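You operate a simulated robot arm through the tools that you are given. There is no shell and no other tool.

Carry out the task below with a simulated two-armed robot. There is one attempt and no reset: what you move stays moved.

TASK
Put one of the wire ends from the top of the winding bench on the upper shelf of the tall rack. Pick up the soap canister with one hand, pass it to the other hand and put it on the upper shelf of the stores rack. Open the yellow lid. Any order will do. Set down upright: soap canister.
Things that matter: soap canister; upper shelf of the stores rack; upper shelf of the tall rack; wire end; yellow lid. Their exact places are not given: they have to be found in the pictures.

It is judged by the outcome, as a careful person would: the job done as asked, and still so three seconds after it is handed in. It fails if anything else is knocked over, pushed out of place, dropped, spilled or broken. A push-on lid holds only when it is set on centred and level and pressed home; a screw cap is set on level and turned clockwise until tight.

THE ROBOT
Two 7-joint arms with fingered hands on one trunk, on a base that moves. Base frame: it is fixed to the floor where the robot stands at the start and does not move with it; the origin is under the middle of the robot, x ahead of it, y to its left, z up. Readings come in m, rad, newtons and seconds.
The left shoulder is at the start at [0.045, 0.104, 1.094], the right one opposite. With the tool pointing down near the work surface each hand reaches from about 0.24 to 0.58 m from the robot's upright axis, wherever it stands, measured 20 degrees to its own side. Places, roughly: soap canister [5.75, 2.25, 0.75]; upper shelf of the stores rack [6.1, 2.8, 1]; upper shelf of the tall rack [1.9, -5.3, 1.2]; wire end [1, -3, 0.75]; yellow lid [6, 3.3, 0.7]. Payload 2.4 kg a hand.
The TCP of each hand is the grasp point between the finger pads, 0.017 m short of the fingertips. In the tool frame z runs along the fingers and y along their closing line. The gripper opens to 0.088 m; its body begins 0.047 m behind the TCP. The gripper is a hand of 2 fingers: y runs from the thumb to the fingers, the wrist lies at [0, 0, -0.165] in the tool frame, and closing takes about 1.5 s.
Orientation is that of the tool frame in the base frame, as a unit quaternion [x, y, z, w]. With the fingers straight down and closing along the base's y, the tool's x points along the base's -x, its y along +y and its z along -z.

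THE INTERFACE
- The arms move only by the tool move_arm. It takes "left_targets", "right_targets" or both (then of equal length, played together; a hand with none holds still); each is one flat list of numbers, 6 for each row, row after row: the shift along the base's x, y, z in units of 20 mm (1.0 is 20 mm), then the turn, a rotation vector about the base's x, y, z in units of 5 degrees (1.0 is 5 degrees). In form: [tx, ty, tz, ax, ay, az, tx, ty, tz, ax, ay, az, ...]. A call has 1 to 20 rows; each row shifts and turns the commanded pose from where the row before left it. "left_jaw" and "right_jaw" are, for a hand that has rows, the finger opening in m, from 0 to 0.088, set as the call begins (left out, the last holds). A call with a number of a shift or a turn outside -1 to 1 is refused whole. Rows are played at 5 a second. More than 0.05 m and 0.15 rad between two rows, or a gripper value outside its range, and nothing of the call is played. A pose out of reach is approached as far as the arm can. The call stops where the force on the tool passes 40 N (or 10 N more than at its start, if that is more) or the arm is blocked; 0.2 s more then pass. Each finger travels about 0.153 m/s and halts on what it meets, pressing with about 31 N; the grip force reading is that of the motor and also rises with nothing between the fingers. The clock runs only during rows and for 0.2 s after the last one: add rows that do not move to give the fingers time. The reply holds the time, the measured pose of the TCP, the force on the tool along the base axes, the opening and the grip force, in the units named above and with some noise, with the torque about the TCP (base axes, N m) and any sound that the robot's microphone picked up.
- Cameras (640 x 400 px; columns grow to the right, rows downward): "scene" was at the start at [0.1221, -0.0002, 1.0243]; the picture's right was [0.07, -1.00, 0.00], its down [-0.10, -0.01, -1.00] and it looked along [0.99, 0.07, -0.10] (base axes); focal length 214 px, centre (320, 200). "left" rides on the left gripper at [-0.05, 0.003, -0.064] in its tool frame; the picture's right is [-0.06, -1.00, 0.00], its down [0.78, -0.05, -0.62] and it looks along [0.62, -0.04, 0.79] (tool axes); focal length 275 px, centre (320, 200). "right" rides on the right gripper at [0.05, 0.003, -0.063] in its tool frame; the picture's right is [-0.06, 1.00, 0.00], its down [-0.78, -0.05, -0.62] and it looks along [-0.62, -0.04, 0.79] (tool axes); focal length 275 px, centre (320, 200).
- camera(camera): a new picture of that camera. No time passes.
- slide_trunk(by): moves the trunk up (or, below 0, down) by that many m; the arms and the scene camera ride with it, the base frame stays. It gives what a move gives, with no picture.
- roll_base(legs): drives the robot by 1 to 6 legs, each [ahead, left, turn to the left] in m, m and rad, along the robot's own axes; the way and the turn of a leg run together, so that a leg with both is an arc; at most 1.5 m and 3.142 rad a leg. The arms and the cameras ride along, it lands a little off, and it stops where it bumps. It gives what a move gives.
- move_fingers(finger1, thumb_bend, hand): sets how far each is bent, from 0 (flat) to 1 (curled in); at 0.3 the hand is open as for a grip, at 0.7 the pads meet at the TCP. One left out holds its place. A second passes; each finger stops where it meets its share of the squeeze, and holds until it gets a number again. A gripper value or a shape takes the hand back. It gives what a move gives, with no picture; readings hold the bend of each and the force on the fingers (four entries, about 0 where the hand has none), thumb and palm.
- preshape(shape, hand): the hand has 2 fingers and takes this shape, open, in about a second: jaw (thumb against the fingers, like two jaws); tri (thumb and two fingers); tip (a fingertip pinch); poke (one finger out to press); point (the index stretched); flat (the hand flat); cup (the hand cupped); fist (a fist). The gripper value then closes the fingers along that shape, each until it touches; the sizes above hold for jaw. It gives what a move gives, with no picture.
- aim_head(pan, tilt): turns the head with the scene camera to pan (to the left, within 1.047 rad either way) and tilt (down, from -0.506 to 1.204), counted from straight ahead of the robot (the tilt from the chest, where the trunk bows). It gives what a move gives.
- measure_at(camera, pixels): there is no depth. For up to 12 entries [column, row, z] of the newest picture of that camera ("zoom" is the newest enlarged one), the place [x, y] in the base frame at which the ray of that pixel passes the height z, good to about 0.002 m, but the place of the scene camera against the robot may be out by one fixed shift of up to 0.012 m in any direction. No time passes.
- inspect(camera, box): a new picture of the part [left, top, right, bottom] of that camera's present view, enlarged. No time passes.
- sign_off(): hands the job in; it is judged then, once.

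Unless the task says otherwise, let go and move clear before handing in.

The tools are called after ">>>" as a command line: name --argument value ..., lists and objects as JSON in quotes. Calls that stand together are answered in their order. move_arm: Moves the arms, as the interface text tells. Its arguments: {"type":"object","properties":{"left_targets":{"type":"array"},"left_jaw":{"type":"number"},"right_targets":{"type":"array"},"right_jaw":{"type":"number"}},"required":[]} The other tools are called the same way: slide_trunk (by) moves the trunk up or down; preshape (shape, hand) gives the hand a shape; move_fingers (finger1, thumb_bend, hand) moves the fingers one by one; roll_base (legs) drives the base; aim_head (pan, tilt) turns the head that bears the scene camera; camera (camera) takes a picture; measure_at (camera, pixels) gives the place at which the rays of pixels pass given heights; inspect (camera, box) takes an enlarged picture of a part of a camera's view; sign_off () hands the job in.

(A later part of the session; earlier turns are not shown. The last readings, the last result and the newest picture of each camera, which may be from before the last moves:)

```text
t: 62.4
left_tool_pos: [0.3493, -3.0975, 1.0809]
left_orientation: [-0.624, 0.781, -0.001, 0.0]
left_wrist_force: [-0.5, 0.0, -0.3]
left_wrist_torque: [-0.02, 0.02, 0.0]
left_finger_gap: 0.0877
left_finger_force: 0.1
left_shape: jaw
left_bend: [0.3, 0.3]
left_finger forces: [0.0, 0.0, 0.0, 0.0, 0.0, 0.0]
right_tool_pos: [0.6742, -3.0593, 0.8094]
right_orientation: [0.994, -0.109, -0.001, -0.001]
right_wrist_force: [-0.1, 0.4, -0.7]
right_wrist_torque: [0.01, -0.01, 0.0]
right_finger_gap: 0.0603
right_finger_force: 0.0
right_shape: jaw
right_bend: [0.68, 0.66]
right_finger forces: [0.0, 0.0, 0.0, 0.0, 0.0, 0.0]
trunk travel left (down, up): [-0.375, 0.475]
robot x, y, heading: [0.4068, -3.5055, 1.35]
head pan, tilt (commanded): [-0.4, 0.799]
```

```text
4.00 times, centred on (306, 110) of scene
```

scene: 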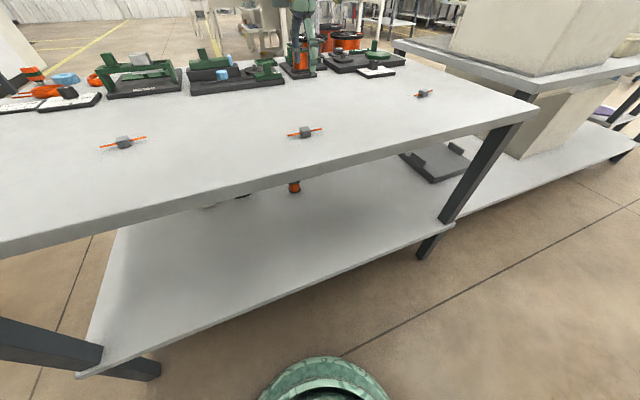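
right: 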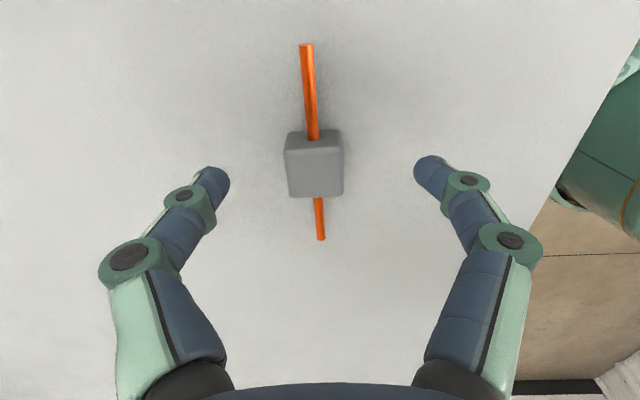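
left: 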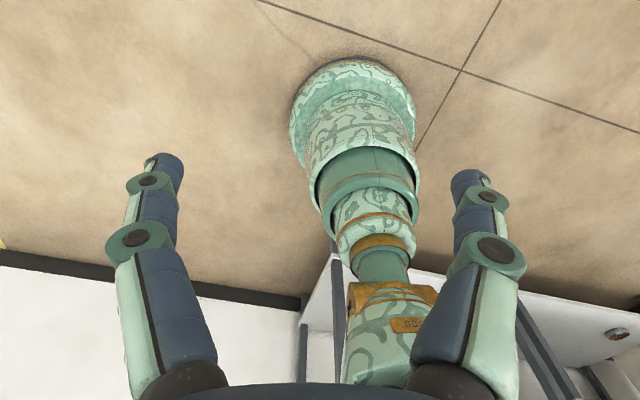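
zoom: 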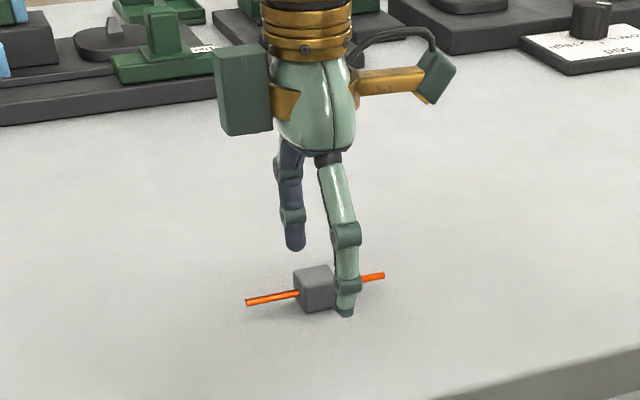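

The fingers straddle the block well (block at (315,165), tips clear of it). I lower another ~10 mm, watching the force, then close.

>>> move_arm --right_targets '[0, 0, -0.2, 0, 0, 0, 0, 0, -0.15, 0, 0, 0, 0, 0, -0.15, 0, 0, 0]'

>>> camera --camera "right"

>>> inspect --camera "scene" --box '[246, 60, 366, 160]'

```text
t: 63.2
left_tool_pos: [0.3486, -3.0973, 1.0809]
left_orientation: [-0.625, 0.781, 0.0, 0.0]
left_wrist_force: [-0.1, 0.7, 0.1]
left_wrist_torque: [0.01, 0.0, 0.02]
left_finger_gap: 0.0881
left_finger_force: 0.1
left_shape: jaw
left_bend: [0.3, 0.3]
left_finger forces: [0.0, 0.0, 0.0, 0.0, 0.1, 0.0]
right_tool_pos: [0.6741, -3.059, 0.8005]
right_orientation: [0.994, -0.111, 0.0, 0.001]
right_wrist_force: [-0.3, 0.3, -0.2]
right_wrist_torque: [0.02, -0.01, -0.04]
right_finger_gap: 0.0603
right_finger_force: 0.1
right_shape: jaw
right_bend: [0.68, 0.66]
right_finger forces: [0.0, 0.0, 0.0, 0.0, 0.0, 0.1]
trunk travel left (down, up): [-0.375, 0.475]
robot x, y, heading: [0.4057, -3.5065, 1.349]
head pan, tilt (commanded): [-0.4, 0.799]
```

```text
taken
```

right: 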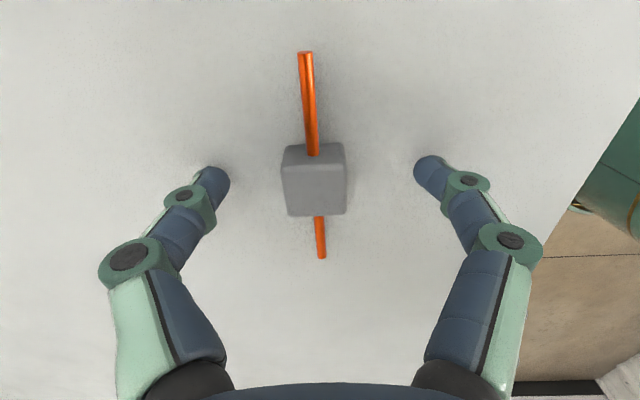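

```text
4.00 times, centred on (306, 110) of scene
```

zoom: 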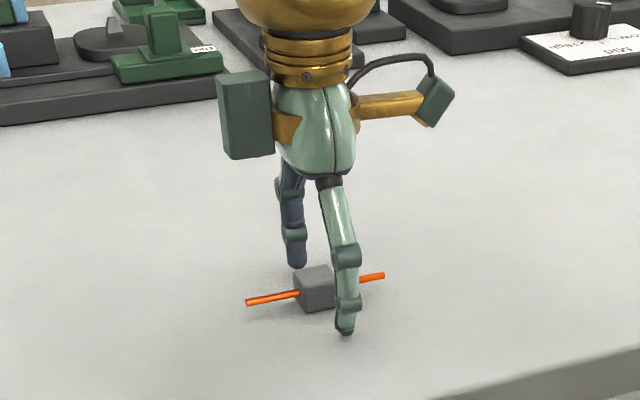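

No contact yet; block centre (315,180) is a little short of the grasp point (320,200). I lower 4 mm more and close the fingers.

>>> move_arm --right_targets '[0, 0, -0.2, 0, 0, 0, 0, 0, 0, 0, 0, 0]'

>>> move_arm --right_targets '[0, 0, 0, 0, 0, 0, 0, 0, 0, 0, 0, 0, 0, 0, 0, 0, 0, 0, 0, 0, 0, 0, 0, 0, 0, 0, 0, 0, 0, 0, 0, 0, 0, 0, 0, 0, 0, 0, 0, 0, 0, 0, 0, 0, 0, 0, 0, 0]' --right_jaw 0.008

>>> camera --camera "right"

```text
t: 63.8
left_tool_pos: [0.3491, -3.0989, 1.0806]
left_orientation: [-0.625, 0.781, 0.0, 0.0]
left_wrist_force: [0.0, -0.5, 0.1]
left_wrist_torque: [0.02, 0.03, 0.01]
left_finger_gap: 0.0876
left_finger_force: 0.0
left_shape: jaw
left_bend: [0.3, 0.3]
left_finger forces: [0.0, 0.0, 0.0, 0.1, 0.0, 0.0]
right_tool_pos: [0.6749, -3.0585, 0.7966]
right_orientation: [0.994, -0.11, -0.001, -0.001]
right_wrist_force: [1.1, 0.7, 6.5]
right_wrist_torque: [-0.18, -0.01, 0.01]
right_finger_gap: 0.0592
right_finger_force: 0.0
right_shape: jaw
right_bend: [0.7, 0.66]
right_finger forces: [5.9, 0.0, 0.1, 0.0, 0.2, 0.0]
trunk travel left (down, up): [-0.375, 0.475]
robot x, y, heading: [0.4079, -3.5075, 1.351]
head pan, tilt (commanded): [-0.4, 0.799]
```

```text
t: 65.6
left_tool_pos: [0.3484, -3.0978, 1.0807]
left_orientation: [-0.624, 0.781, 0.001, 0.0]
left_wrist_force: [0.8, -0.2, 0.1]
left_wrist_torque: [0.0, 0.0, 0.01]
left_finger_gap: 0.0881
left_finger_force: 0.0
left_shape: jaw
left_bend: [0.3, 0.3]
left_finger forces: [0.0, 0.1, 0.0, 0.0, 0.1, 0.0]
right_tool_pos: [0.6748, -3.0584, 0.7958]
right_orientation: [0.994, -0.111, -0.001, 0.0]
right_wrist_force: [0.1, 0.7, 0.6]
right_wrist_torque: [-0.01, -0.01, 0.01]
right_finger_gap: 0.0191
right_finger_force: 31.3
right_shape: jaw
right_bend: [0.76, 0.73]
right_finger forces: [24.4, 0.1, 0.0, 0.0, 24.9, 0.0]
trunk travel left (down, up): [-0.375, 0.475]
robot x, y, heading: [0.4088, -3.5043, 1.351]
head pan, tilt (commanded): [-0.4, 0.799]
```

```text
taken
```

right: 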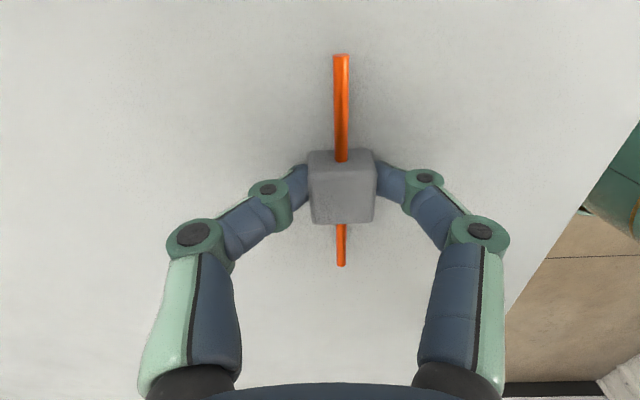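

Gripped (opening 0.0191 m, 24 N on each finger). I lift it and look.

>>> move_arm --right_targets '[0, 0, 0.6, 0, 0, 0, 0, 0, 1, 0, 0, 0, 0, 0, 1, 0, 0, 0, 0, 0, 1, 0, 0, 0, 0, 0, 1, 0, 0, 0, 0, 0, 1, 0, 0, 0, 0, 0, 1, 0, 0, 0, 0, 0, 1, 0, 0, 0]'

>>> camera --camera "right"

```text
t: 67.4
left_tool_pos: [0.3484, -3.0983, 1.0805]
left_orientation: [-0.624, 0.782, 0.001, 0.0]
left_wrist_force: [-0.1, -0.7, -0.4]
left_wrist_torque: [0.02, -0.02, 0.0]
left_finger_gap: 0.0879
left_finger_force: 0.1
left_shape: jaw
left_bend: [0.3, 0.3]
left_finger forces: [0.0, 0.0, 0.0, 0.1, 0.0, 0.1]
right_tool_pos: [0.6733, -3.0591, 0.9489]
right_orientation: [0.994, -0.111, -0.001, 0.0]
right_wrist_force: [-0.7, 0.1, -1.4]
right_wrist_torque: [0.0, 0.01, 0.02]
right_finger_gap: 0.0188
right_finger_force: 31.0
right_shape: jaw
right_bend: [0.76, 0.73]
right_finger forces: [24.4, 0.0, 0.0, 0.0, 24.5, 0.0]
trunk travel left (down, up): [-0.375, 0.475]
robot x, y, heading: [0.4029, -3.5019, 1.35]
head pan, tilt (commanded): [-0.4, 0.799]
```

```text
taken
```

right: 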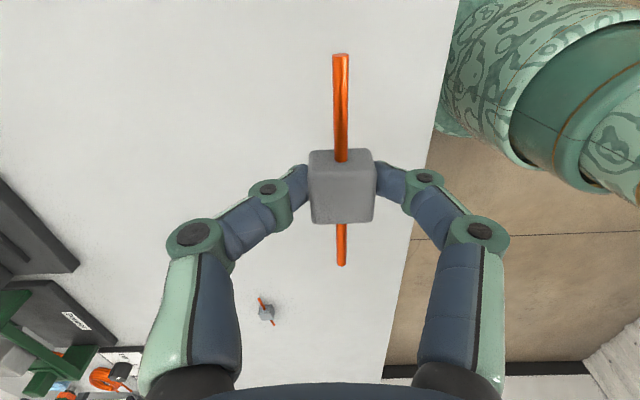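

The wire end is held firmly. I raise the trunk, back off from the bench, move right (+x) and then turn toward the rack.

>>> slide_trunk --by 0.3

>>> roll_base --legs '[[-0.3, 0, 0], [0, -1.2, 0], [0, 0, -1.57]]'

>>> aim_head --pan -0.5 --tilt 0.2

>>> camera --camera "scene"

```text
t: 70.4
left_tool_pos: [0.3494, -3.0984, 1.3821]
left_orientation: [-0.625, 0.781, -0.001, 0.0]
left_wrist_force: [-0.8, 0.4, 0.4]
left_wrist_torque: [-0.02, -0.02, -0.03]
left_finger_gap: 0.0882
left_finger_force: 0.2
left_shape: jaw
left_bend: [0.3, 0.3]
left_finger forces: [0.1, 0.0, 0.0, 0.0, 0.0, 0.0]
right_tool_pos: [0.674, -3.0587, 1.2474]
right_orientation: [0.994, -0.111, -0.001, 0.0]
right_wrist_force: [0.3, 0.1, 0.1]
right_wrist_torque: [-0.03, 0.0, 0.01]
right_finger_gap: 0.0189
right_finger_force: 31.2
right_shape: jaw
right_bend: [0.76, 0.73]
right_finger forces: [24.6, 0.1, 0.0, 0.1, 24.6, 0.0]
trunk travel left (down, up): [-0.675, 0.175]
robot x, y, heading: [0.4067, -3.5072, 1.352]
head pan, tilt (commanded): [-0.4, 0.799]
```

```text
t: 81.9
left_tool_pos: [1.9256, -3.9952, 1.3813]
left_orientation: [0.102, 0.995, 0.001, 0.0]
left_wrist_force: [-0.9, -0.8, 1.3]
left_wrist_torque: [0.01, 0.04, -0.02]
left_finger_gap: 0.0879
left_finger_force: 0.1
left_shape: jaw
left_bend: [0.3, 0.3]
left_finger forces: [0.1, 0.1, 0.0, 0.1, 0.0, 0.0]
right_tool_pos: [1.9691, -4.3209, 1.2479]
right_orientation: [-0.632, 0.775, 0.001, 0.0]
right_wrist_force: [0.6, -0.7, 0.0]
right_wrist_torque: [-0.02, -0.01, 0.01]
right_finger_gap: 0.0188
right_finger_force: 30.8
right_shape: jaw
right_bend: [0.76, 0.73]
right_finger forces: [24.2, 0.0, 0.1, 0.0, 24.2, 0.0]
trunk travel left (down, up): [-0.675, 0.175]
robot x, y, heading: [1.5204, -4.0591, -0.209]
head pan, tilt (commanded): [-0.4, 0.799]
```

```text
t: 82.9
left_tool_pos: [1.9261, -3.9952, 1.3807]
left_orientation: [0.102, 0.995, 0.0, 0.0]
left_wrist_force: [0.2, 0.2, 0.0]
left_wrist_torque: [0.0, -0.01, -0.01]
left_finger_gap: 0.088
left_finger_force: 0.0
left_shape: jaw
left_bend: [0.3, 0.3]
left_finger forces: [0.0, 0.0, 0.0, 0.0, 0.0, 0.1]
right_tool_pos: [1.9696, -4.3213, 1.2488]
right_orientation: [-0.631, 0.776, 0.001, 0.0]
right_wrist_force: [-0.5, 0.1, -0.2]
right_wrist_torque: [0.0, 0.01, -0.03]
right_finger_gap: 0.0187
right_finger_force: 31.9
right_shape: jaw
right_bend: [0.76, 0.73]
right_finger forces: [24.2, 0.0, 0.1, 0.0, 24.3, 0.1]
trunk travel left (down, up): [-0.675, 0.175]
robot x, y, heading: [1.5178, -4.0614, -0.203]
head pan, tilt (commanded): [-0.499, 0.201]
```

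```text
taken
```

scene: 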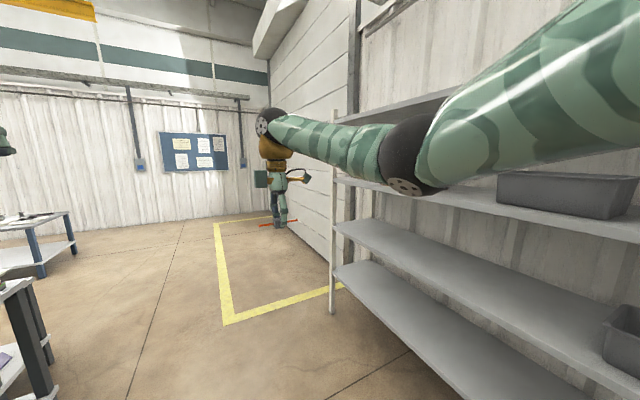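

I see the rack's left front leg (foot at (335,312)). I turn the rest of the way to face the rack and look.

>>> measure_at --camera "scene" --pixels '[[333, 312, 0], [337, 262, 0.4], [337, 222, 0.8]]'

>>> roll_base --legs '[[0, 0, -1.57]]'

>>> aim_head --pan 0.3 --tilt 0.3

>>> camera --camera "scene"

```text
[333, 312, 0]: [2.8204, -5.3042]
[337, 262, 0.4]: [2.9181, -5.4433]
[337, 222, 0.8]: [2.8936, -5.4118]
```

```text
t: 87.1
left_tool_pos: [1.5889, -4.4649, 1.3802]
left_orientation: [0.77, 0.638, 0.0, 0.0]
left_wrist_force: [0.5, 0.6, 0.3]
left_wrist_torque: [0.01, 0.02, -0.02]
left_finger_gap: 0.0878
left_finger_force: 0.1
left_shape: jaw
left_bend: [0.3, 0.3]
left_finger forces: [0.0, 0.1, 0.0, 0.1, 0.1, 0.0]
right_tool_pos: [1.2632, -4.5149, 1.2499]
right_orientation: [0.094, 0.996, 0.0, 0.001]
right_wrist_force: [1.2, 0.8, 0.5]
right_wrist_torque: [-0.02, 0.02, 0.01]
right_finger_gap: 0.0186
right_finger_force: 31.1
right_shape: jaw
right_bend: [0.76, 0.73]
right_finger forces: [24.2, 0.0, 0.0, 0.0, 24.2, 0.0]
trunk travel left (down, up): [-0.675, 0.175]
robot x, y, heading: [1.5163, -4.061, -1.759]
head pan, tilt (commanded): [-0.499, 0.201]
```

```text
t: 88.2
left_tool_pos: [1.5886, -4.465, 1.381]
left_orientation: [0.771, 0.637, 0.0, 0.0]
left_wrist_force: [0.7, 0.1, 0.7]
left_wrist_torque: [0.01, -0.01, 0.04]
left_finger_gap: 0.0877
left_finger_force: 0.0
left_shape: jaw
left_bend: [0.3, 0.3]
left_finger forces: [0.1, 0.0, 0.0, 0.1, 0.0, 0.0]
right_tool_pos: [1.2637, -4.5146, 1.2482]
right_orientation: [0.094, 0.996, 0.0, 0.001]
right_wrist_force: [0.4, 0.2, -0.6]
right_wrist_torque: [0.02, -0.01, 0.03]
right_finger_gap: 0.0182
right_finger_force: 31.2
right_shape: jaw
right_bend: [0.76, 0.73]
right_finger forces: [24.2, 0.0, 0.0, 0.0, 24.2, 0.1]
trunk travel left (down, up): [-0.675, 0.175]
robot x, y, heading: [1.5198, -4.0622, -1.761]
head pan, tilt (commanded): [0.3, 0.3]
```

```text
taken
```

scene: 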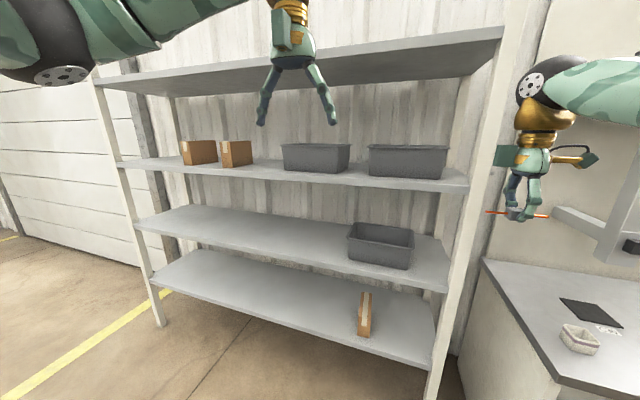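

The rack fills the view: bottom, second (one bin), third (boxes and bins) and a top board. I measure heights against the left front leg.

>>> measure_at --camera "scene" --pixels '[[162, 325, 0], [154, 282, 0.35], [154, 282, 0.4], [138, 224, 0.75], [138, 224, 0.8], [121, 168, 1.15], [121, 168, 1.2], [96, 83, 1.7], [470, 190, 1.2], [470, 190, 1.15], [450, 290, 0.8], [434, 370, 0.4]]'

>>> inspect --camera "scene" --box '[80, 20, 500, 280]'

```text
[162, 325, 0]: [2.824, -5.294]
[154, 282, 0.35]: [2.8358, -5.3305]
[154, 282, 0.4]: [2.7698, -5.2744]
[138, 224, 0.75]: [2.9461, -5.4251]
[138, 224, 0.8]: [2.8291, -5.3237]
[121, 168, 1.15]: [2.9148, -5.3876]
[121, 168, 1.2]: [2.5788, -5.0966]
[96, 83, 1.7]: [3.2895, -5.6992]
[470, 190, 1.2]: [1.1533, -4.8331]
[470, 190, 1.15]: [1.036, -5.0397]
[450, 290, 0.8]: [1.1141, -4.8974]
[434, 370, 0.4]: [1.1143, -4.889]
```

```text
1.52 times, centred on (290, 150) of scene
```

zoom: 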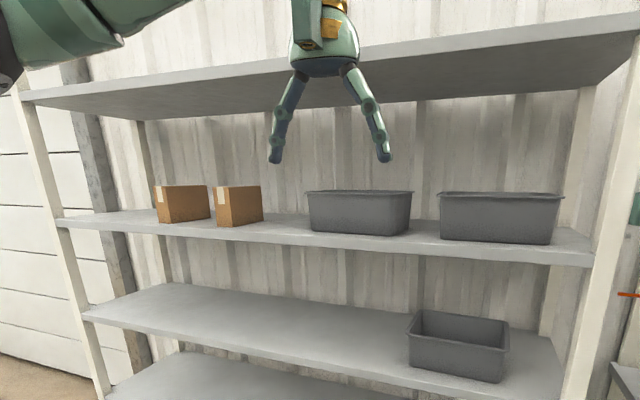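

The third shelf (boxes, bins) comes out at z≈1.165–1.18, so it is the "upper shelf" (top board ≈1.6). I check how high my wrist joint stands above the TCP and where the free spots are.

>>> measure_at --camera "scene" --pixels '[[518, 210, 1.248], [530, 88, 1.45], [530, 88, 1.5], [530, 60, 1.55], [268, 181, 1.165], [255, 168, 1.17], [285, 168, 1.17], [218, 163, 1.17], [350, 172, 1.17], [400, 184, 1.165], [270, 163, 1.17], [340, 187, 1.165]]'

>>> camera --camera "left"

```text
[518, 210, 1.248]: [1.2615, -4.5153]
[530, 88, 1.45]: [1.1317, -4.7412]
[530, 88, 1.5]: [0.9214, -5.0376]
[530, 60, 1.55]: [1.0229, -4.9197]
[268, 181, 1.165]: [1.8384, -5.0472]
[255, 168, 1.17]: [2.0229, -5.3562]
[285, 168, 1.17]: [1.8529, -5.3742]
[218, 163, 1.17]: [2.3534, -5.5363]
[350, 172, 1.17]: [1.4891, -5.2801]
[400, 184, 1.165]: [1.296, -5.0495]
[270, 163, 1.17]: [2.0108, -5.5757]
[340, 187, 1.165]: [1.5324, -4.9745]
```

```text
taken
```

left: 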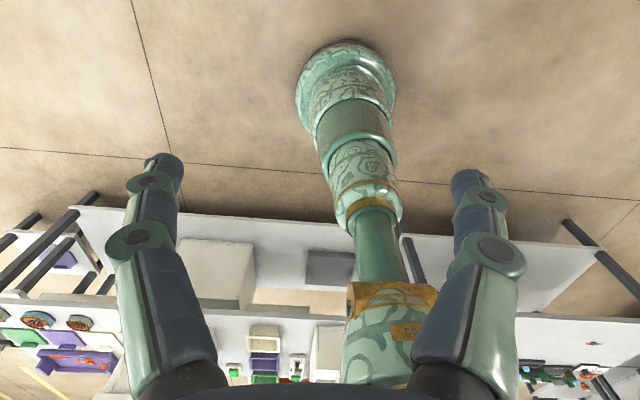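

The wrist stands 0.165 m above the TCP, so the vertical hand fits under the top board with room. I retract the left hand 0.10 m, then shift left 0.4 m and a first 0.25 m toward the rack.

>>> move_arm --left_targets '[0.19, 0.98, 0, 0, 0, 0, 0.19, 0.98, 0, 0, 0, 0, 0.19, 0.98, 0, 0, 0, 0, 0.19, 0.98, 0, 0, 0, 0, 0.19, 0.98, 0, 0, 0, 0]'

>>> roll_base --legs '[[0, 0.4, -0.04], [0.25, 0, 0]]'

>>> aim_head --pan -0.2 --tilt 0.35

>>> camera --camera "scene"

>>> camera --camera "right"

```text
t: 89.4
left_tool_pos: [1.6084, -4.3658, 1.381]
left_orientation: [0.771, 0.637, 0.0, 0.0]
left_wrist_force: [-0.1, 0.2, 0.0]
left_wrist_torque: [0.02, -0.03, 0.03]
left_finger_gap: 0.0875
left_finger_force: 0.0
left_shape: jaw
left_bend: [0.3, 0.3]
left_finger forces: [0.1, 0.1, 0.1, 0.0, 0.1, 0.1]
right_tool_pos: [1.264, -4.5154, 1.2482]
right_orientation: [0.094, 0.996, -0.001, 0.001]
right_wrist_force: [-0.4, 0.6, -0.2]
right_wrist_torque: [-0.03, 0.03, -0.01]
right_finger_gap: 0.0185
right_finger_force: 31.6
right_shape: jaw
right_bend: [0.76, 0.73]
right_finger forces: [24.2, 0.1, 0.0, 0.0, 24.1, 0.0]
trunk travel left (down, up): [-0.675, 0.175]
robot x, y, heading: [1.5191, -4.0571, -1.758]
head pan, tilt (commanded): [0.3, 0.3]
```

```text
t: 93.4
left_tool_pos: [1.9301, -4.6996, 1.3795]
left_orientation: [0.783, 0.623, 0.0, 0.0]
left_wrist_force: [-0.4, 0.9, -0.7]
left_wrist_torque: [0.01, -0.02, 0.01]
left_finger_gap: 0.0877
left_finger_force: 0.1
left_shape: jaw
left_bend: [0.3, 0.3]
left_finger forces: [0.0, 0.0, 0.0, 0.0, 0.0, 0.0]
right_tool_pos: [1.5814, -4.8328, 1.2477]
right_orientation: [0.113, 0.994, 0.001, 0.0]
right_wrist_force: [0.1, -1.3, -0.5]
right_wrist_torque: [0.02, -0.01, -0.02]
right_finger_gap: 0.0187
right_finger_force: 30.6
right_shape: jaw
right_bend: [0.76, 0.73]
right_finger forces: [24.3, 0.0, 0.1, 0.1, 24.2, 0.0]
trunk travel left (down, up): [-0.675, 0.175]
robot x, y, heading: [1.8567, -4.3871, -1.797]
head pan, tilt (commanded): [0.3, 0.3]
```

```text
t: 94.3
left_tool_pos: [1.9305, -4.6982, 1.3805]
left_orientation: [0.782, 0.623, 0.0, 0.0]
left_wrist_force: [0.5, -0.1, -0.5]
left_wrist_torque: [0.01, -0.02, -0.03]
left_finger_gap: 0.0876
left_finger_force: 0.0
left_shape: jaw
left_bend: [0.3, 0.3]
left_finger forces: [0.1, 0.0, 0.1, 0.0, 0.0, 0.0]
right_tool_pos: [1.5813, -4.8323, 1.2475]
right_orientation: [0.113, 0.994, 0.0, 0.001]
right_wrist_force: [0.2, -0.6, 0.4]
right_wrist_torque: [0.01, 0.02, 0.03]
right_finger_gap: 0.0186
right_finger_force: 31.2
right_shape: jaw
right_bend: [0.76, 0.73]
right_finger forces: [24.1, 0.1, 0.0, 0.0, 24.2, 0.0]
trunk travel left (down, up): [-0.675, 0.175]
robot x, y, heading: [1.8557, -4.3904, -1.797]
head pan, tilt (commanded): [-0.201, 0.351]
```

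```text
taken
```

scene: 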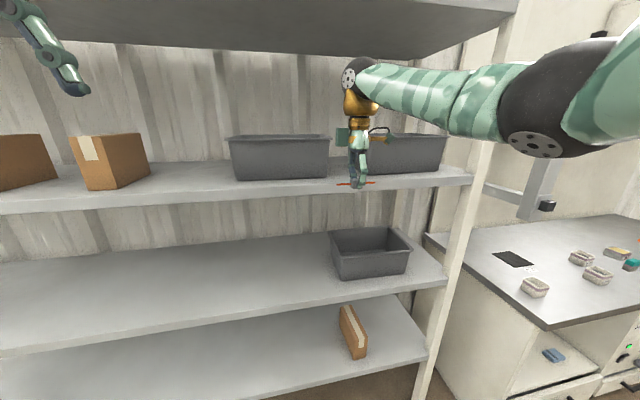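

```text
taken
```

right: 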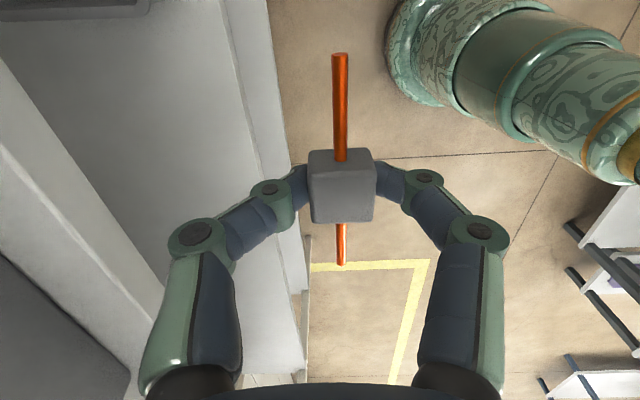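

The hand with the wire end is in front of the third shelf (tips at (357,185)). I re-measure the shelf's front edge and bins from here.

>>> measure_at --camera "scene" --pixels '[[300, 193, 1.17], [400, 183, 1.17], [200, 200, 1.17], [235, 178, 1.175], [329, 178, 1.175], [372, 174, 1.175], [441, 171, 1.175], [485, 170, 1.17], [357, 186, 1.235], [540, 110, 1.4], [540, 110, 1.45]]'

>>> inspect --camera "scene" --box '[220, 100, 500, 275]'

```text
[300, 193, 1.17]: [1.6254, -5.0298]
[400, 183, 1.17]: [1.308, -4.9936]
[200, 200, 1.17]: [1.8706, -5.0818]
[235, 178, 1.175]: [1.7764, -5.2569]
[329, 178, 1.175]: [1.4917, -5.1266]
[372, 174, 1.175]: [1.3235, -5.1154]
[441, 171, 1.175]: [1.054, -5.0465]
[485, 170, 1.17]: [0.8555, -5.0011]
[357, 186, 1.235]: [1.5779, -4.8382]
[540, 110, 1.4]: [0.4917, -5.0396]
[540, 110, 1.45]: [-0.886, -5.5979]
```

```text
2.29 times, centred on (360, 188) of scene
```

zoom: 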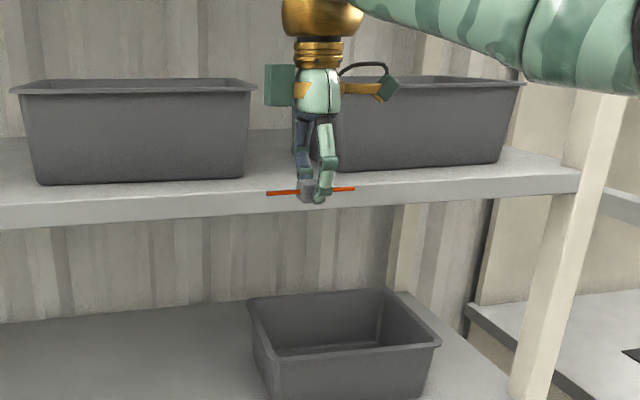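

I look at the right wrist picture in detail since it looks down at the shelf edge from close by.

>>> inspect --camera "right" --box '[0, 0, 320, 400]'

>>> measure_at --camera "scene" --pixels '[[471, 184, 1.13], [471, 184, 1.15], [471, 184, 1.17], [472, 175, 1.15], [472, 175, 1.17], [472, 175, 1.19], [300, 185, 1.17], [300, 185, 1.19], [445, 280, 0.78], [445, 285, 0.75]]'

```text
1.00 times, centred on (160, 200) of right (not enlarged: the box is as wide or as high as the picture)
```

zoom: 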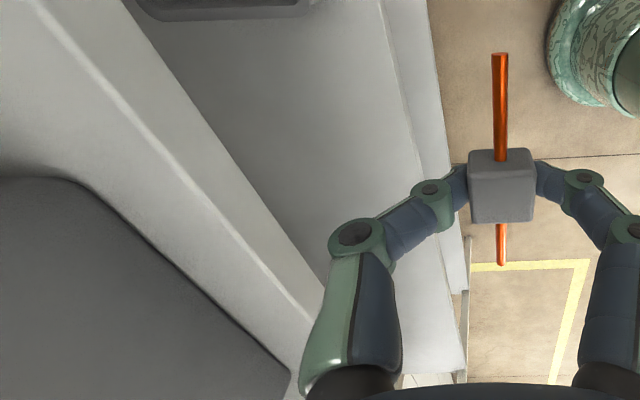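

```text
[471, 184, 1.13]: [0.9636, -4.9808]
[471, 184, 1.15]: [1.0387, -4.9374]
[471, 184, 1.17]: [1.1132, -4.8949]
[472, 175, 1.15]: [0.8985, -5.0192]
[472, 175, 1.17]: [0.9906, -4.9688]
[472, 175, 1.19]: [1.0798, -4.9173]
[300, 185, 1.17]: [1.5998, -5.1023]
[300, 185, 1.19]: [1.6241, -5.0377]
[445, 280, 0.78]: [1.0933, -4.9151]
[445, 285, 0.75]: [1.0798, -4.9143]
```

The shelf's top front edge is the light line through zoom (200,185) in this picture; I measure it at several heights to triangulate with the scene view.

>>> measure_at --camera "zoom" --pixels '[[200, 183, 1.16], [200, 183, 1.17], [200, 183, 1.18], [200, 183, 1.19], [100, 70, 1.17], [100, 70, 1.19], [300, 295, 1.17], [300, 295, 1.19], [140, 230, 1.17], [140, 230, 1.19]]'

```text
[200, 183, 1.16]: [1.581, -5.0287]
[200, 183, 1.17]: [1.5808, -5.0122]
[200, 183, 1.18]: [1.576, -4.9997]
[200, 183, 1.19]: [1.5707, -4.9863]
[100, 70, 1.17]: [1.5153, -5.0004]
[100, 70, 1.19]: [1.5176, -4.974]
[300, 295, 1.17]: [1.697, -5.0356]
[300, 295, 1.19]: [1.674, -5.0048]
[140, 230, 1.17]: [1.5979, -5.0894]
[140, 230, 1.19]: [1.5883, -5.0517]
```

Triangulation puts the shelf top at z≈1.20, and the bins' fronts lie only ~7 cm behind the edge. A freer spot is the gap between the carton (right bottom (150,183)) and the first bin (left bottom (235,179)); I measure it.

>>> measure_at --camera "scene" --pixels '[[235, 179, 1.2], [150, 180, 1.2], [120, 188, 1.2], [229, 140, 1.31], [190, 193, 1.2], [200, 165, 1.2]]'

>>> aim_head --pan 0.2 --tilt 0.35

>>> camera --camera "scene"

```text
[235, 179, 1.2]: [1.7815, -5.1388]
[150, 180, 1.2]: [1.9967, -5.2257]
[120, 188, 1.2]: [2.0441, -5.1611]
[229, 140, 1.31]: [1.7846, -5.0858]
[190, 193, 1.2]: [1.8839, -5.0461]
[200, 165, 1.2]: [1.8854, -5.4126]
```

```text
t: 95.2
left_tool_pos: [1.9297, -4.6984, 1.3824]
left_orientation: [0.782, 0.623, -0.001, 0.0]
left_wrist_force: [-0.8, -0.2, -0.2]
left_wrist_torque: [0.04, 0.01, -0.01]
left_finger_gap: 0.088
left_finger_force: 0.1
left_shape: jaw
left_bend: [0.3, 0.3]
left_finger forces: [0.1, 0.0, 0.0, 0.0, 0.0, 0.0]
right_tool_pos: [1.5817, -4.8319, 1.248]
right_orientation: [0.113, 0.994, 0.0, 0.0]
right_wrist_force: [-0.3, 0.2, -0.8]
right_wrist_torque: [0.01, -0.02, 0.0]
right_finger_gap: 0.0184
right_finger_force: 31.6
right_shape: jaw
right_bend: [0.76, 0.73]
right_finger forces: [24.2, 0.0, 0.1, 0.0, 24.2, 0.0]
trunk travel left (down, up): [-0.675, 0.175]
robot x, y, heading: [1.854, -4.3865, -1.799]
head pan, tilt (commanded): [0.201, 0.351]
```

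```text
taken
```

scene: 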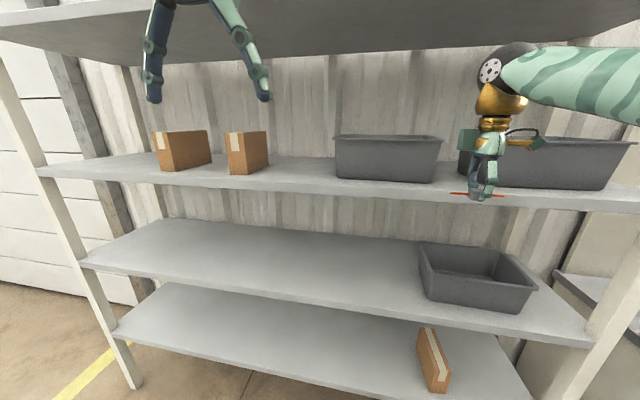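

The left end of that shelf, between the leg (col 42) and the first carton (col 155), looks roomier. I measure both.

>>> measure_at --camera "scene" --pixels '[[160, 171, 1.2], [153, 162, 1.2], [42, 170, 1.2], [110, 178, 1.2], [229, 175, 1.2], [268, 167, 1.2], [337, 178, 1.2], [300, 190, 1.2], [136, 385, 0], [128, 340, 0.36]]'

>>> inspect --camera "scene" --box '[20, 90, 340, 290]'

```text
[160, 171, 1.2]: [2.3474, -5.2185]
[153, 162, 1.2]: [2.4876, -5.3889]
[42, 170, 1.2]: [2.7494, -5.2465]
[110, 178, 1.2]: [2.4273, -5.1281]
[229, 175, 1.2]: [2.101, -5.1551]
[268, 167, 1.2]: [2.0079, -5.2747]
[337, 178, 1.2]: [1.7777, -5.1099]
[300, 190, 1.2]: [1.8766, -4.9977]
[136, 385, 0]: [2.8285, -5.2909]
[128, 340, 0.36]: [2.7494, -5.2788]
```

```text
2.00 times, centred on (180, 190) of scene
```

zoom: 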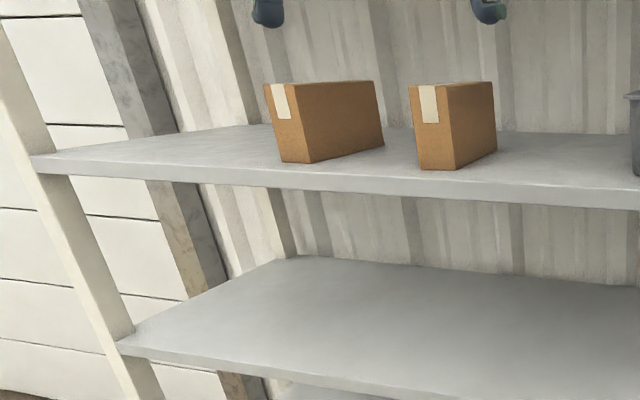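

The left end (x≈2.4–2.73) is free. I raise the hand 3 cm, drive left 1.06 m, and look again before going in.

>>> move_arm --right_targets '[0, 0, 0.75, 0, 0, 0, 0, 0, 0.75, 0, 0, 0]'

>>> roll_base --legs '[[0, 1.06, 0]]'

>>> aim_head --pan -0.25 --tilt 0.35

>>> camera --camera "scene"

>>> camera --camera "right"

```text
t: 95.8
left_tool_pos: [1.9313, -4.698, 1.3812]
left_orientation: [0.782, 0.623, 0.0, 0.001]
left_wrist_force: [0.3, -0.1, 0.2]
left_wrist_torque: [0.0, 0.02, 0.03]
left_finger_gap: 0.0882
left_finger_force: 0.1
left_shape: jaw
left_bend: [0.3, 0.3]
left_finger forces: [0.0, 0.0, 0.0, 0.0, 0.0, 0.0]
right_tool_pos: [1.582, -4.8331, 1.2788]
right_orientation: [0.113, 0.994, 0.0, 0.0]
right_wrist_force: [0.0, 0.0, -0.8]
right_wrist_torque: [0.0, 0.02, -0.01]
right_finger_gap: 0.0185
right_finger_force: 30.9
right_shape: jaw
right_bend: [0.76, 0.73]
right_finger forces: [24.1, 0.0, 0.0, 0.0, 24.2, 0.1]
trunk travel left (down, up): [-0.675, 0.175]
robot x, y, heading: [1.8501, -4.3911, -1.797]
head pan, tilt (commanded): [0.201, 0.351]
```

```text
t: 101.2
left_tool_pos: [2.9612, -4.9428, 1.3807]
left_orientation: [0.786, 0.618, 0.001, 0.0]
left_wrist_force: [-0.5, 0.1, 0.4]
left_wrist_torque: [-0.04, -0.02, 0.02]
left_finger_gap: 0.0879
left_finger_force: 0.1
left_shape: jaw
left_bend: [0.3, 0.3]
left_finger forces: [0.0, 0.0, 0.1, 0.1, 0.1, 0.0]
right_tool_pos: [2.6107, -5.0742, 1.2773]
right_orientation: [0.119, 0.993, 0.0, 0.001]
right_wrist_force: [-0.3, 0.9, -0.4]
right_wrist_torque: [0.0, -0.01, 0.0]
right_finger_gap: 0.0187
right_finger_force: 31.0
right_shape: jaw
right_bend: [0.76, 0.73]
right_finger forces: [24.1, 0.0, 0.1, 0.0, 24.2, 0.1]
trunk travel left (down, up): [-0.675, 0.175]
robot x, y, heading: [2.8825, -4.632, -1.809]
head pan, tilt (commanded): [0.201, 0.351]
```

```text
t: 102.1
left_tool_pos: [2.9618, -4.9431, 1.3817]
left_orientation: [0.786, 0.618, 0.0, 0.0]
left_wrist_force: [0.0, 0.9, -0.9]
left_wrist_torque: [0.01, 0.0, 0.0]
left_finger_gap: 0.0881
left_finger_force: 0.1
left_shape: jaw
left_bend: [0.3, 0.3]
left_finger forces: [0.0, 0.1, 0.0, 0.1, 0.1, 0.1]
right_tool_pos: [2.6105, -5.0758, 1.2788]
right_orientation: [0.118, 0.993, 0.0, 0.001]
right_wrist_force: [-0.3, -0.1, -0.6]
right_wrist_torque: [0.0, 0.01, 0.01]
right_finger_gap: 0.0185
right_finger_force: 31.4
right_shape: jaw
right_bend: [0.76, 0.73]
right_finger forces: [24.2, 0.1, 0.1, 0.1, 24.2, 0.0]
trunk travel left (down, up): [-0.675, 0.175]
robot x, y, heading: [2.8931, -4.6292, -1.807]
head pan, tilt (commanded): [-0.25, 0.351]
```

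```text
taken
```

scene: 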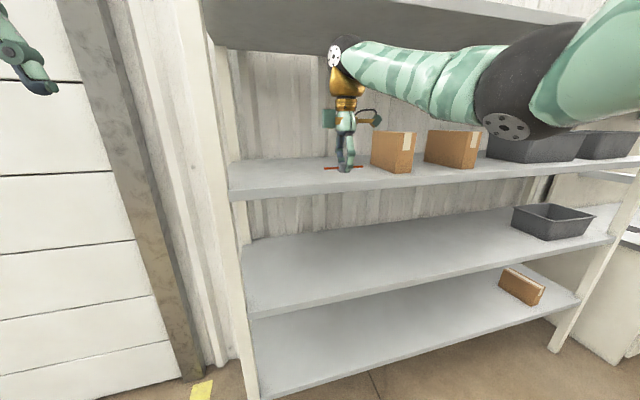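

```text
taken
```

right: 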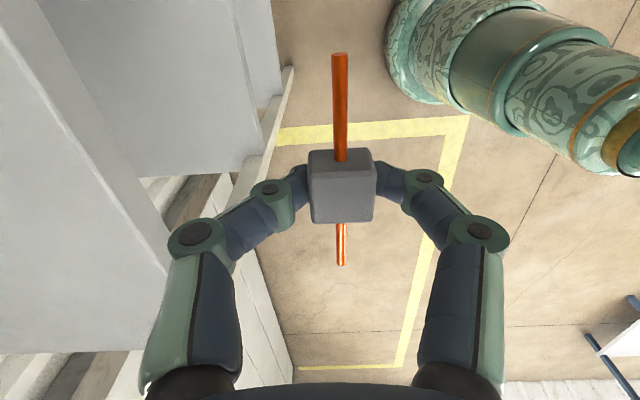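

The hand is before the free stretch at the shelf's left end. I check the edge distance with the right camera (edge line near (100,148)) before going in.

>>> measure_at --camera "right" --pixels '[[100, 148, 1.19], [100, 148, 1.2], [100, 148, 1.21], [40, 40, 1.2], [160, 262, 1.2]]'

>>> inspect --camera "right" --box '[0, 0, 200, 320]'

>>> measure_at --camera "scene" --pixels '[[240, 188, 1.2], [350, 184, 1.2], [374, 168, 1.2], [392, 173, 1.2], [412, 170, 1.2], [411, 131, 1.32], [372, 131, 1.32]]'

```text
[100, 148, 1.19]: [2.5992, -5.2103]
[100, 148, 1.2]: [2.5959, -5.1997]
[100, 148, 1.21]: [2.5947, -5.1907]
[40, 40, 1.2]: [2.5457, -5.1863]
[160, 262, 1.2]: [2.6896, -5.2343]
```

```text
1.25 times, centred on (100, 160) of right
```

zoom: 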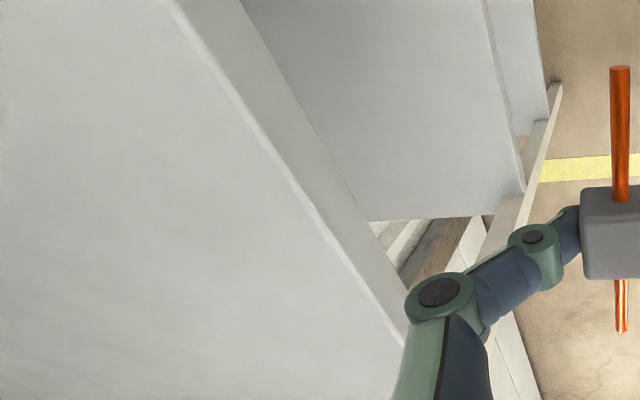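

```text
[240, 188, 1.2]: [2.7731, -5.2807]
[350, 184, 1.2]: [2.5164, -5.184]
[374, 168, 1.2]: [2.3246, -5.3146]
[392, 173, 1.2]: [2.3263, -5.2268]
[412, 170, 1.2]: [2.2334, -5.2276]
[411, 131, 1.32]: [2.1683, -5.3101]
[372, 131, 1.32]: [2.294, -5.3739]
```

The edge is at y≈-5.22 near x=2.6 (0.145 m ahead), cartons start at x≈2.33, so the spot ahead is clear. I drive forward 0.235 m.

>>> roll_base --legs '[[0.235, 0, 0]]'

>>> camera --camera "scene"

>>> camera --camera "right"

```text
t: 103.9
left_tool_pos: [2.9061, -5.1709, 1.3805]
left_orientation: [0.785, 0.619, 0.001, 0.0]
left_wrist_force: [0.3, -0.4, -0.5]
left_wrist_torque: [0.02, 0.0, -0.04]
left_finger_gap: 0.0878
left_finger_force: 0.1
left_shape: jaw
left_bend: [0.3, 0.3]
left_finger forces: [0.0, 0.1, 0.0, 0.1, 0.0, 0.0]
right_tool_pos: [2.5565, -5.3017, 1.2773]
right_orientation: [0.118, 0.993, -0.001, 0.001]
right_wrist_force: [0.5, 0.1, 0.0]
right_wrist_torque: [0.03, 0.02, -0.01]
right_finger_gap: 0.0183
right_finger_force: 31.0
right_shape: jaw
right_bend: [0.76, 0.73]
right_finger forces: [24.2, 0.1, 0.0, 0.0, 24.2, 0.0]
trunk travel left (down, up): [-0.675, 0.175]
robot x, y, heading: [2.8348, -4.856, -1.804]
head pan, tilt (commanded): [-0.25, 0.351]
```

```text
taken
```

scene: 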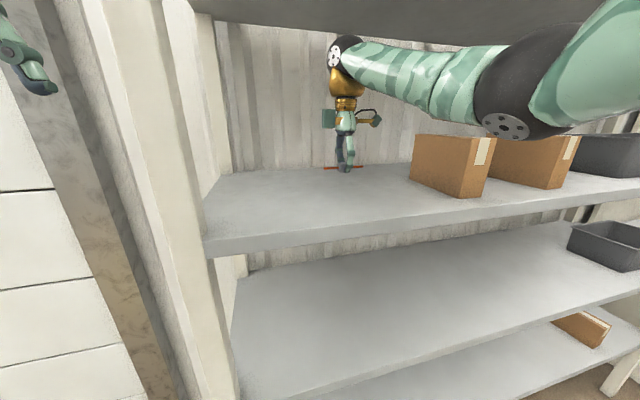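

```text
taken
```

right: 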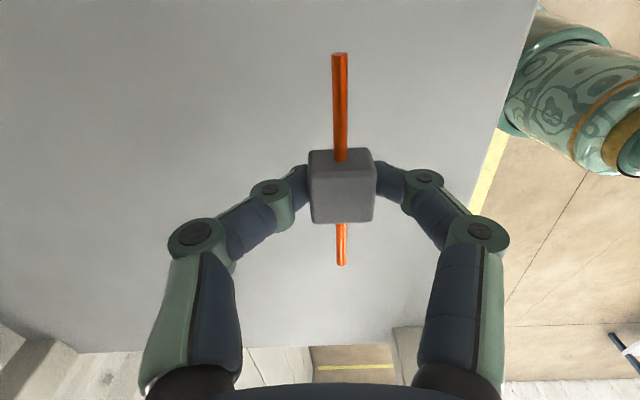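

The block hangs over the shelf, clear of everything. I lower 5 cm, then in small steps until contact.

>>> move_arm --right_targets '[0, 0, -0.8, 0, 0, 0, 0, 0, -0.8, 0, 0, 0, 0, 0, -0.5, 0, 0, 0, 0, 0, -0.2, 0, 0, 0]'

>>> camera --camera "right"

>>> inspect --camera "scene" --box '[300, 110, 400, 200]'

```text
t: 104.9
left_tool_pos: [2.9065, -5.1703, 1.3813]
left_orientation: [0.785, 0.619, 0.0, 0.0]
left_wrist_force: [0.6, -0.3, -0.3]
left_wrist_torque: [0.03, -0.01, -0.02]
left_finger_gap: 0.088
left_finger_force: 0.1
left_shape: jaw
left_bend: [0.3, 0.3]
left_finger forces: [0.1, 0.0, 0.0, 0.1, 0.1, 0.0]
right_tool_pos: [2.5567, -5.3006, 1.2329]
right_orientation: [0.118, 0.993, 0.0, 0.001]
right_wrist_force: [-0.5, -0.4, -0.6]
right_wrist_torque: [-0.03, 0.03, 0.01]
right_finger_gap: 0.0187
right_finger_force: 31.0
right_shape: jaw
right_bend: [0.76, 0.73]
right_finger forces: [24.2, 0.1, 0.0, 0.0, 24.3, 0.1]
trunk travel left (down, up): [-0.675, 0.175]
robot x, y, heading: [2.8354, -4.8586, -1.809]
head pan, tilt (commanded): [-0.25, 0.351]
```

```text
taken
```

right: 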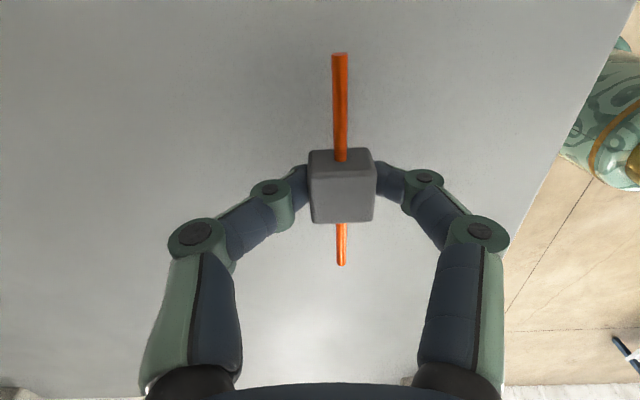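

```text
4.44 times, centred on (350, 155) of scene
```

zoom: 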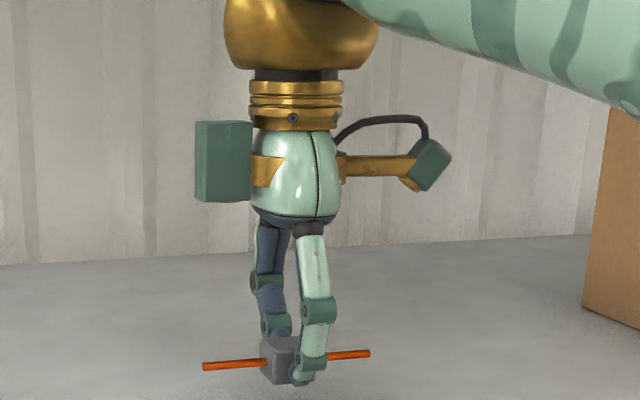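

About 1.6 cm remain by estimate. I go down in 2 mm rows, checking the force.

>>> move_arm --right_targets '[0, 0, -0.15, 0, 0, 0, 0, 0, -0.15, 0, 0, 0, 0, 0, -0.1, 0, 0, 0, 0, 0, -0.1, 0, 0, 0]'

```text
t: 105.9
left_tool_pos: [2.9056, -5.1698, 1.3808]
left_orientation: [0.785, 0.62, 0.0, -0.001]
left_wrist_force: [-0.1, -0.8, 0.2]
left_wrist_torque: [0.02, -0.01, -0.01]
left_finger_gap: 0.0876
left_finger_force: 0.1
left_shape: jaw
left_bend: [0.3, 0.3]
left_finger forces: [0.0, 0.1, 0.0, 0.0, 0.0, 0.0]
right_tool_pos: [2.5558, -5.3007, 1.2227]
right_orientation: [0.117, 0.993, 0.0, 0.002]
right_wrist_force: [0.0, -0.9, -0.4]
right_wrist_torque: [0.06, -0.01, 0.01]
right_finger_gap: 0.0185
right_finger_force: 31.1
right_shape: jaw
right_bend: [0.76, 0.73]
right_finger forces: [24.3, 0.2, 0.1, 0.0, 24.2, 0.0]
trunk travel left (down, up): [-0.675, 0.175]
robot x, y, heading: [2.8326, -4.8621, -1.808]
head pan, tilt (commanded): [-0.25, 0.351]
```

No contact yet at TCP z=1.2227. I continue down in small steps.

>>> move_arm --right_targets '[0, 0, -0.1, 0, 0, 0, 0, 0, -0.1, 0, 0, 0, 0, 0, -0.1, 0, 0, 0]'

```text
t: 106.7
left_tool_pos: [2.9067, -5.1696, 1.382]
left_orientation: [0.785, 0.619, 0.0, 0.0]
left_wrist_force: [0.5, 1.2, 0.0]
left_wrist_torque: [0.02, 0.02, 0.0]
left_finger_gap: 0.0879
left_finger_force: 0.1
left_shape: jaw
left_bend: [0.3, 0.3]
left_finger forces: [0.0, 0.0, 0.1, 0.0, 0.1, 0.1]
right_tool_pos: [2.5555, -5.3015, 1.2162]
right_orientation: [0.117, 0.993, 0.0, 0.0]
right_wrist_force: [-0.8, 0.3, 0.2]
right_wrist_torque: [0.0, 0.01, -0.02]
right_finger_gap: 0.0185
right_finger_force: 30.9
right_shape: jaw
right_bend: [0.76, 0.73]
right_finger forces: [24.5, 0.0, 0.0, 0.0, 24.3, 0.1]
trunk travel left (down, up): [-0.675, 0.175]
robot x, y, heading: [2.8301, -4.8585, -1.808]
head pan, tilt (commanded): [-0.25, 0.351]
```

Still free at z=1.2162. I go on down.

>>> move_arm --right_targets '[0, 0, -0.1, 0, 0, 0, 0, 0, -0.1, 0, 0, 0]'

>>> inspect --camera "scene" --box '[320, 140, 380, 190]'

```text
t: 107.3
left_tool_pos: [2.9066, -5.1677, 1.381]
left_orientation: [0.785, 0.619, -0.001, 0.0]
left_wrist_force: [0.0, -0.7, -0.4]
left_wrist_torque: [0.04, 0.03, 0.0]
left_finger_gap: 0.088
left_finger_force: 0.0
left_shape: jaw
left_bend: [0.3, 0.3]
left_finger forces: [0.1, 0.0, 0.1, 0.0, 0.1, 0.0]
right_tool_pos: [2.5546, -5.3007, 1.2149]
right_orientation: [0.118, 0.993, -0.003, 0.002]
right_wrist_force: [-3.7, -2.8, 24.9]
right_wrist_torque: [0.05, 0.01, 0.0]
right_finger_gap: 0.02
right_finger_force: 31.0
right_shape: jaw
right_bend: [0.77, 0.73]
right_finger forces: [33.8, 0.0, 0.0, 0.0, 40.6, 0.1]
trunk travel left (down, up): [-0.675, 0.175]
robot x, y, heading: [2.8307, -4.8582, -1.8]
head pan, tilt (commanded): [-0.25, 0.351]
```

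```text
8.00 times, centred on (350, 165) of scene
```

zoom: 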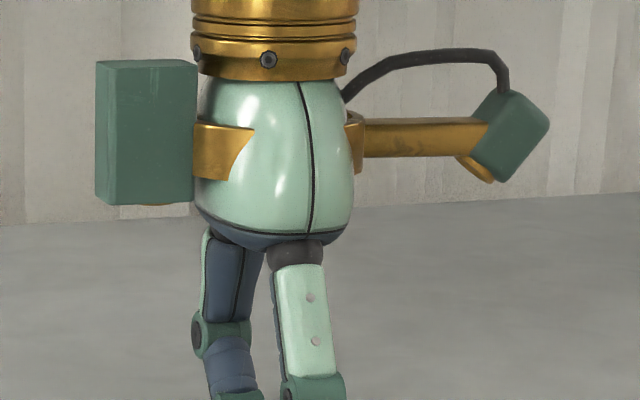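

Contact (25 N) at z=1.2149; shelf at ≈1.198. I ease up 1.5 mm, then open the fingers a little.

>>> move_arm --right_targets '[0, 0, 0.08, 0, 0, 0, 0, 0, 0, 0, 0, 0]'

>>> move_arm --right_targets '[0, 0, 0, 0, 0, 0, 0, 0, 0, 0, 0, 0, 0, 0, 0, 0, 0, 0, 0, 0, 0, 0, 0, 0, 0, 0, 0, 0, 0, 0]' --right_jaw 0.05

>>> camera --camera "right"

```text
t: 107.9
left_tool_pos: [2.9067, -5.1685, 1.3813]
left_orientation: [0.786, 0.619, 0.0, 0.0]
left_wrist_force: [0.7, -0.2, 0.7]
left_wrist_torque: [-0.02, -0.01, -0.03]
left_finger_gap: 0.0877
left_finger_force: 0.1
left_shape: jaw
left_bend: [0.3, 0.3]
left_finger forces: [0.0, 0.1, 0.1, 0.1, 0.1, 0.1]
right_tool_pos: [2.5551, -5.3008, 1.2144]
right_orientation: [0.118, 0.993, -0.002, 0.0]
right_wrist_force: [-4.4, -4.6, 24.3]
right_wrist_torque: [0.03, 0.04, 0.03]
right_finger_gap: 0.021
right_finger_force: 30.7
right_shape: jaw
right_bend: [0.78, 0.73]
right_finger forces: [31.3, 0.0, 0.0, 0.1, 41.4, 0.0]
trunk travel left (down, up): [-0.675, 0.175]
robot x, y, heading: [2.8337, -4.8543, -1.806]
head pan, tilt (commanded): [-0.25, 0.351]
```

```text
t: 109.1
left_tool_pos: [2.9078, -5.1686, 1.3815]
left_orientation: [0.785, 0.619, -0.001, 0.0]
left_wrist_force: [-0.5, -1.2, -0.1]
left_wrist_torque: [0.0, -0.05, -0.02]
left_finger_gap: 0.0877
left_finger_force: 0.1
left_shape: jaw
left_bend: [0.3, 0.3]
left_finger forces: [0.0, 0.0, 0.1, 0.1, 0.0, 0.0]
right_tool_pos: [2.5574, -5.2996, 1.2153]
right_orientation: [0.119, 0.993, -0.001, 0.001]
right_wrist_force: [-0.4, 1.7, 18.9]
right_wrist_torque: [-0.03, 0.02, 0.09]
right_finger_gap: 0.032
right_finger_force: 0.1
right_shape: jaw
right_bend: [0.79, 0.78]
right_finger forces: [7.8, 0.0, 0.0, 0.0, 11.0, 0.0]
trunk travel left (down, up): [-0.675, 0.175]
robot x, y, heading: [2.8324, -4.8582, -1.809]
head pan, tilt (commanded): [-0.25, 0.351]
```

```text
taken
```

right: 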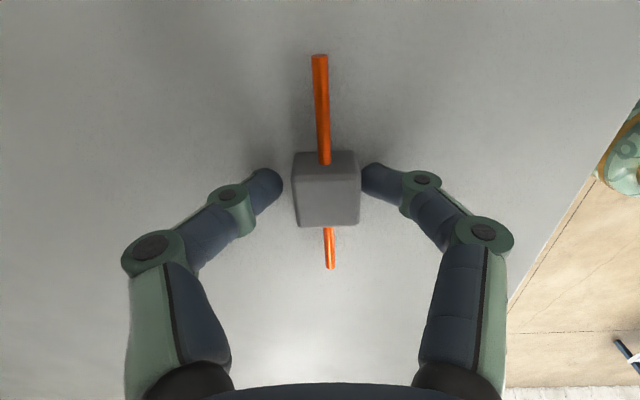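

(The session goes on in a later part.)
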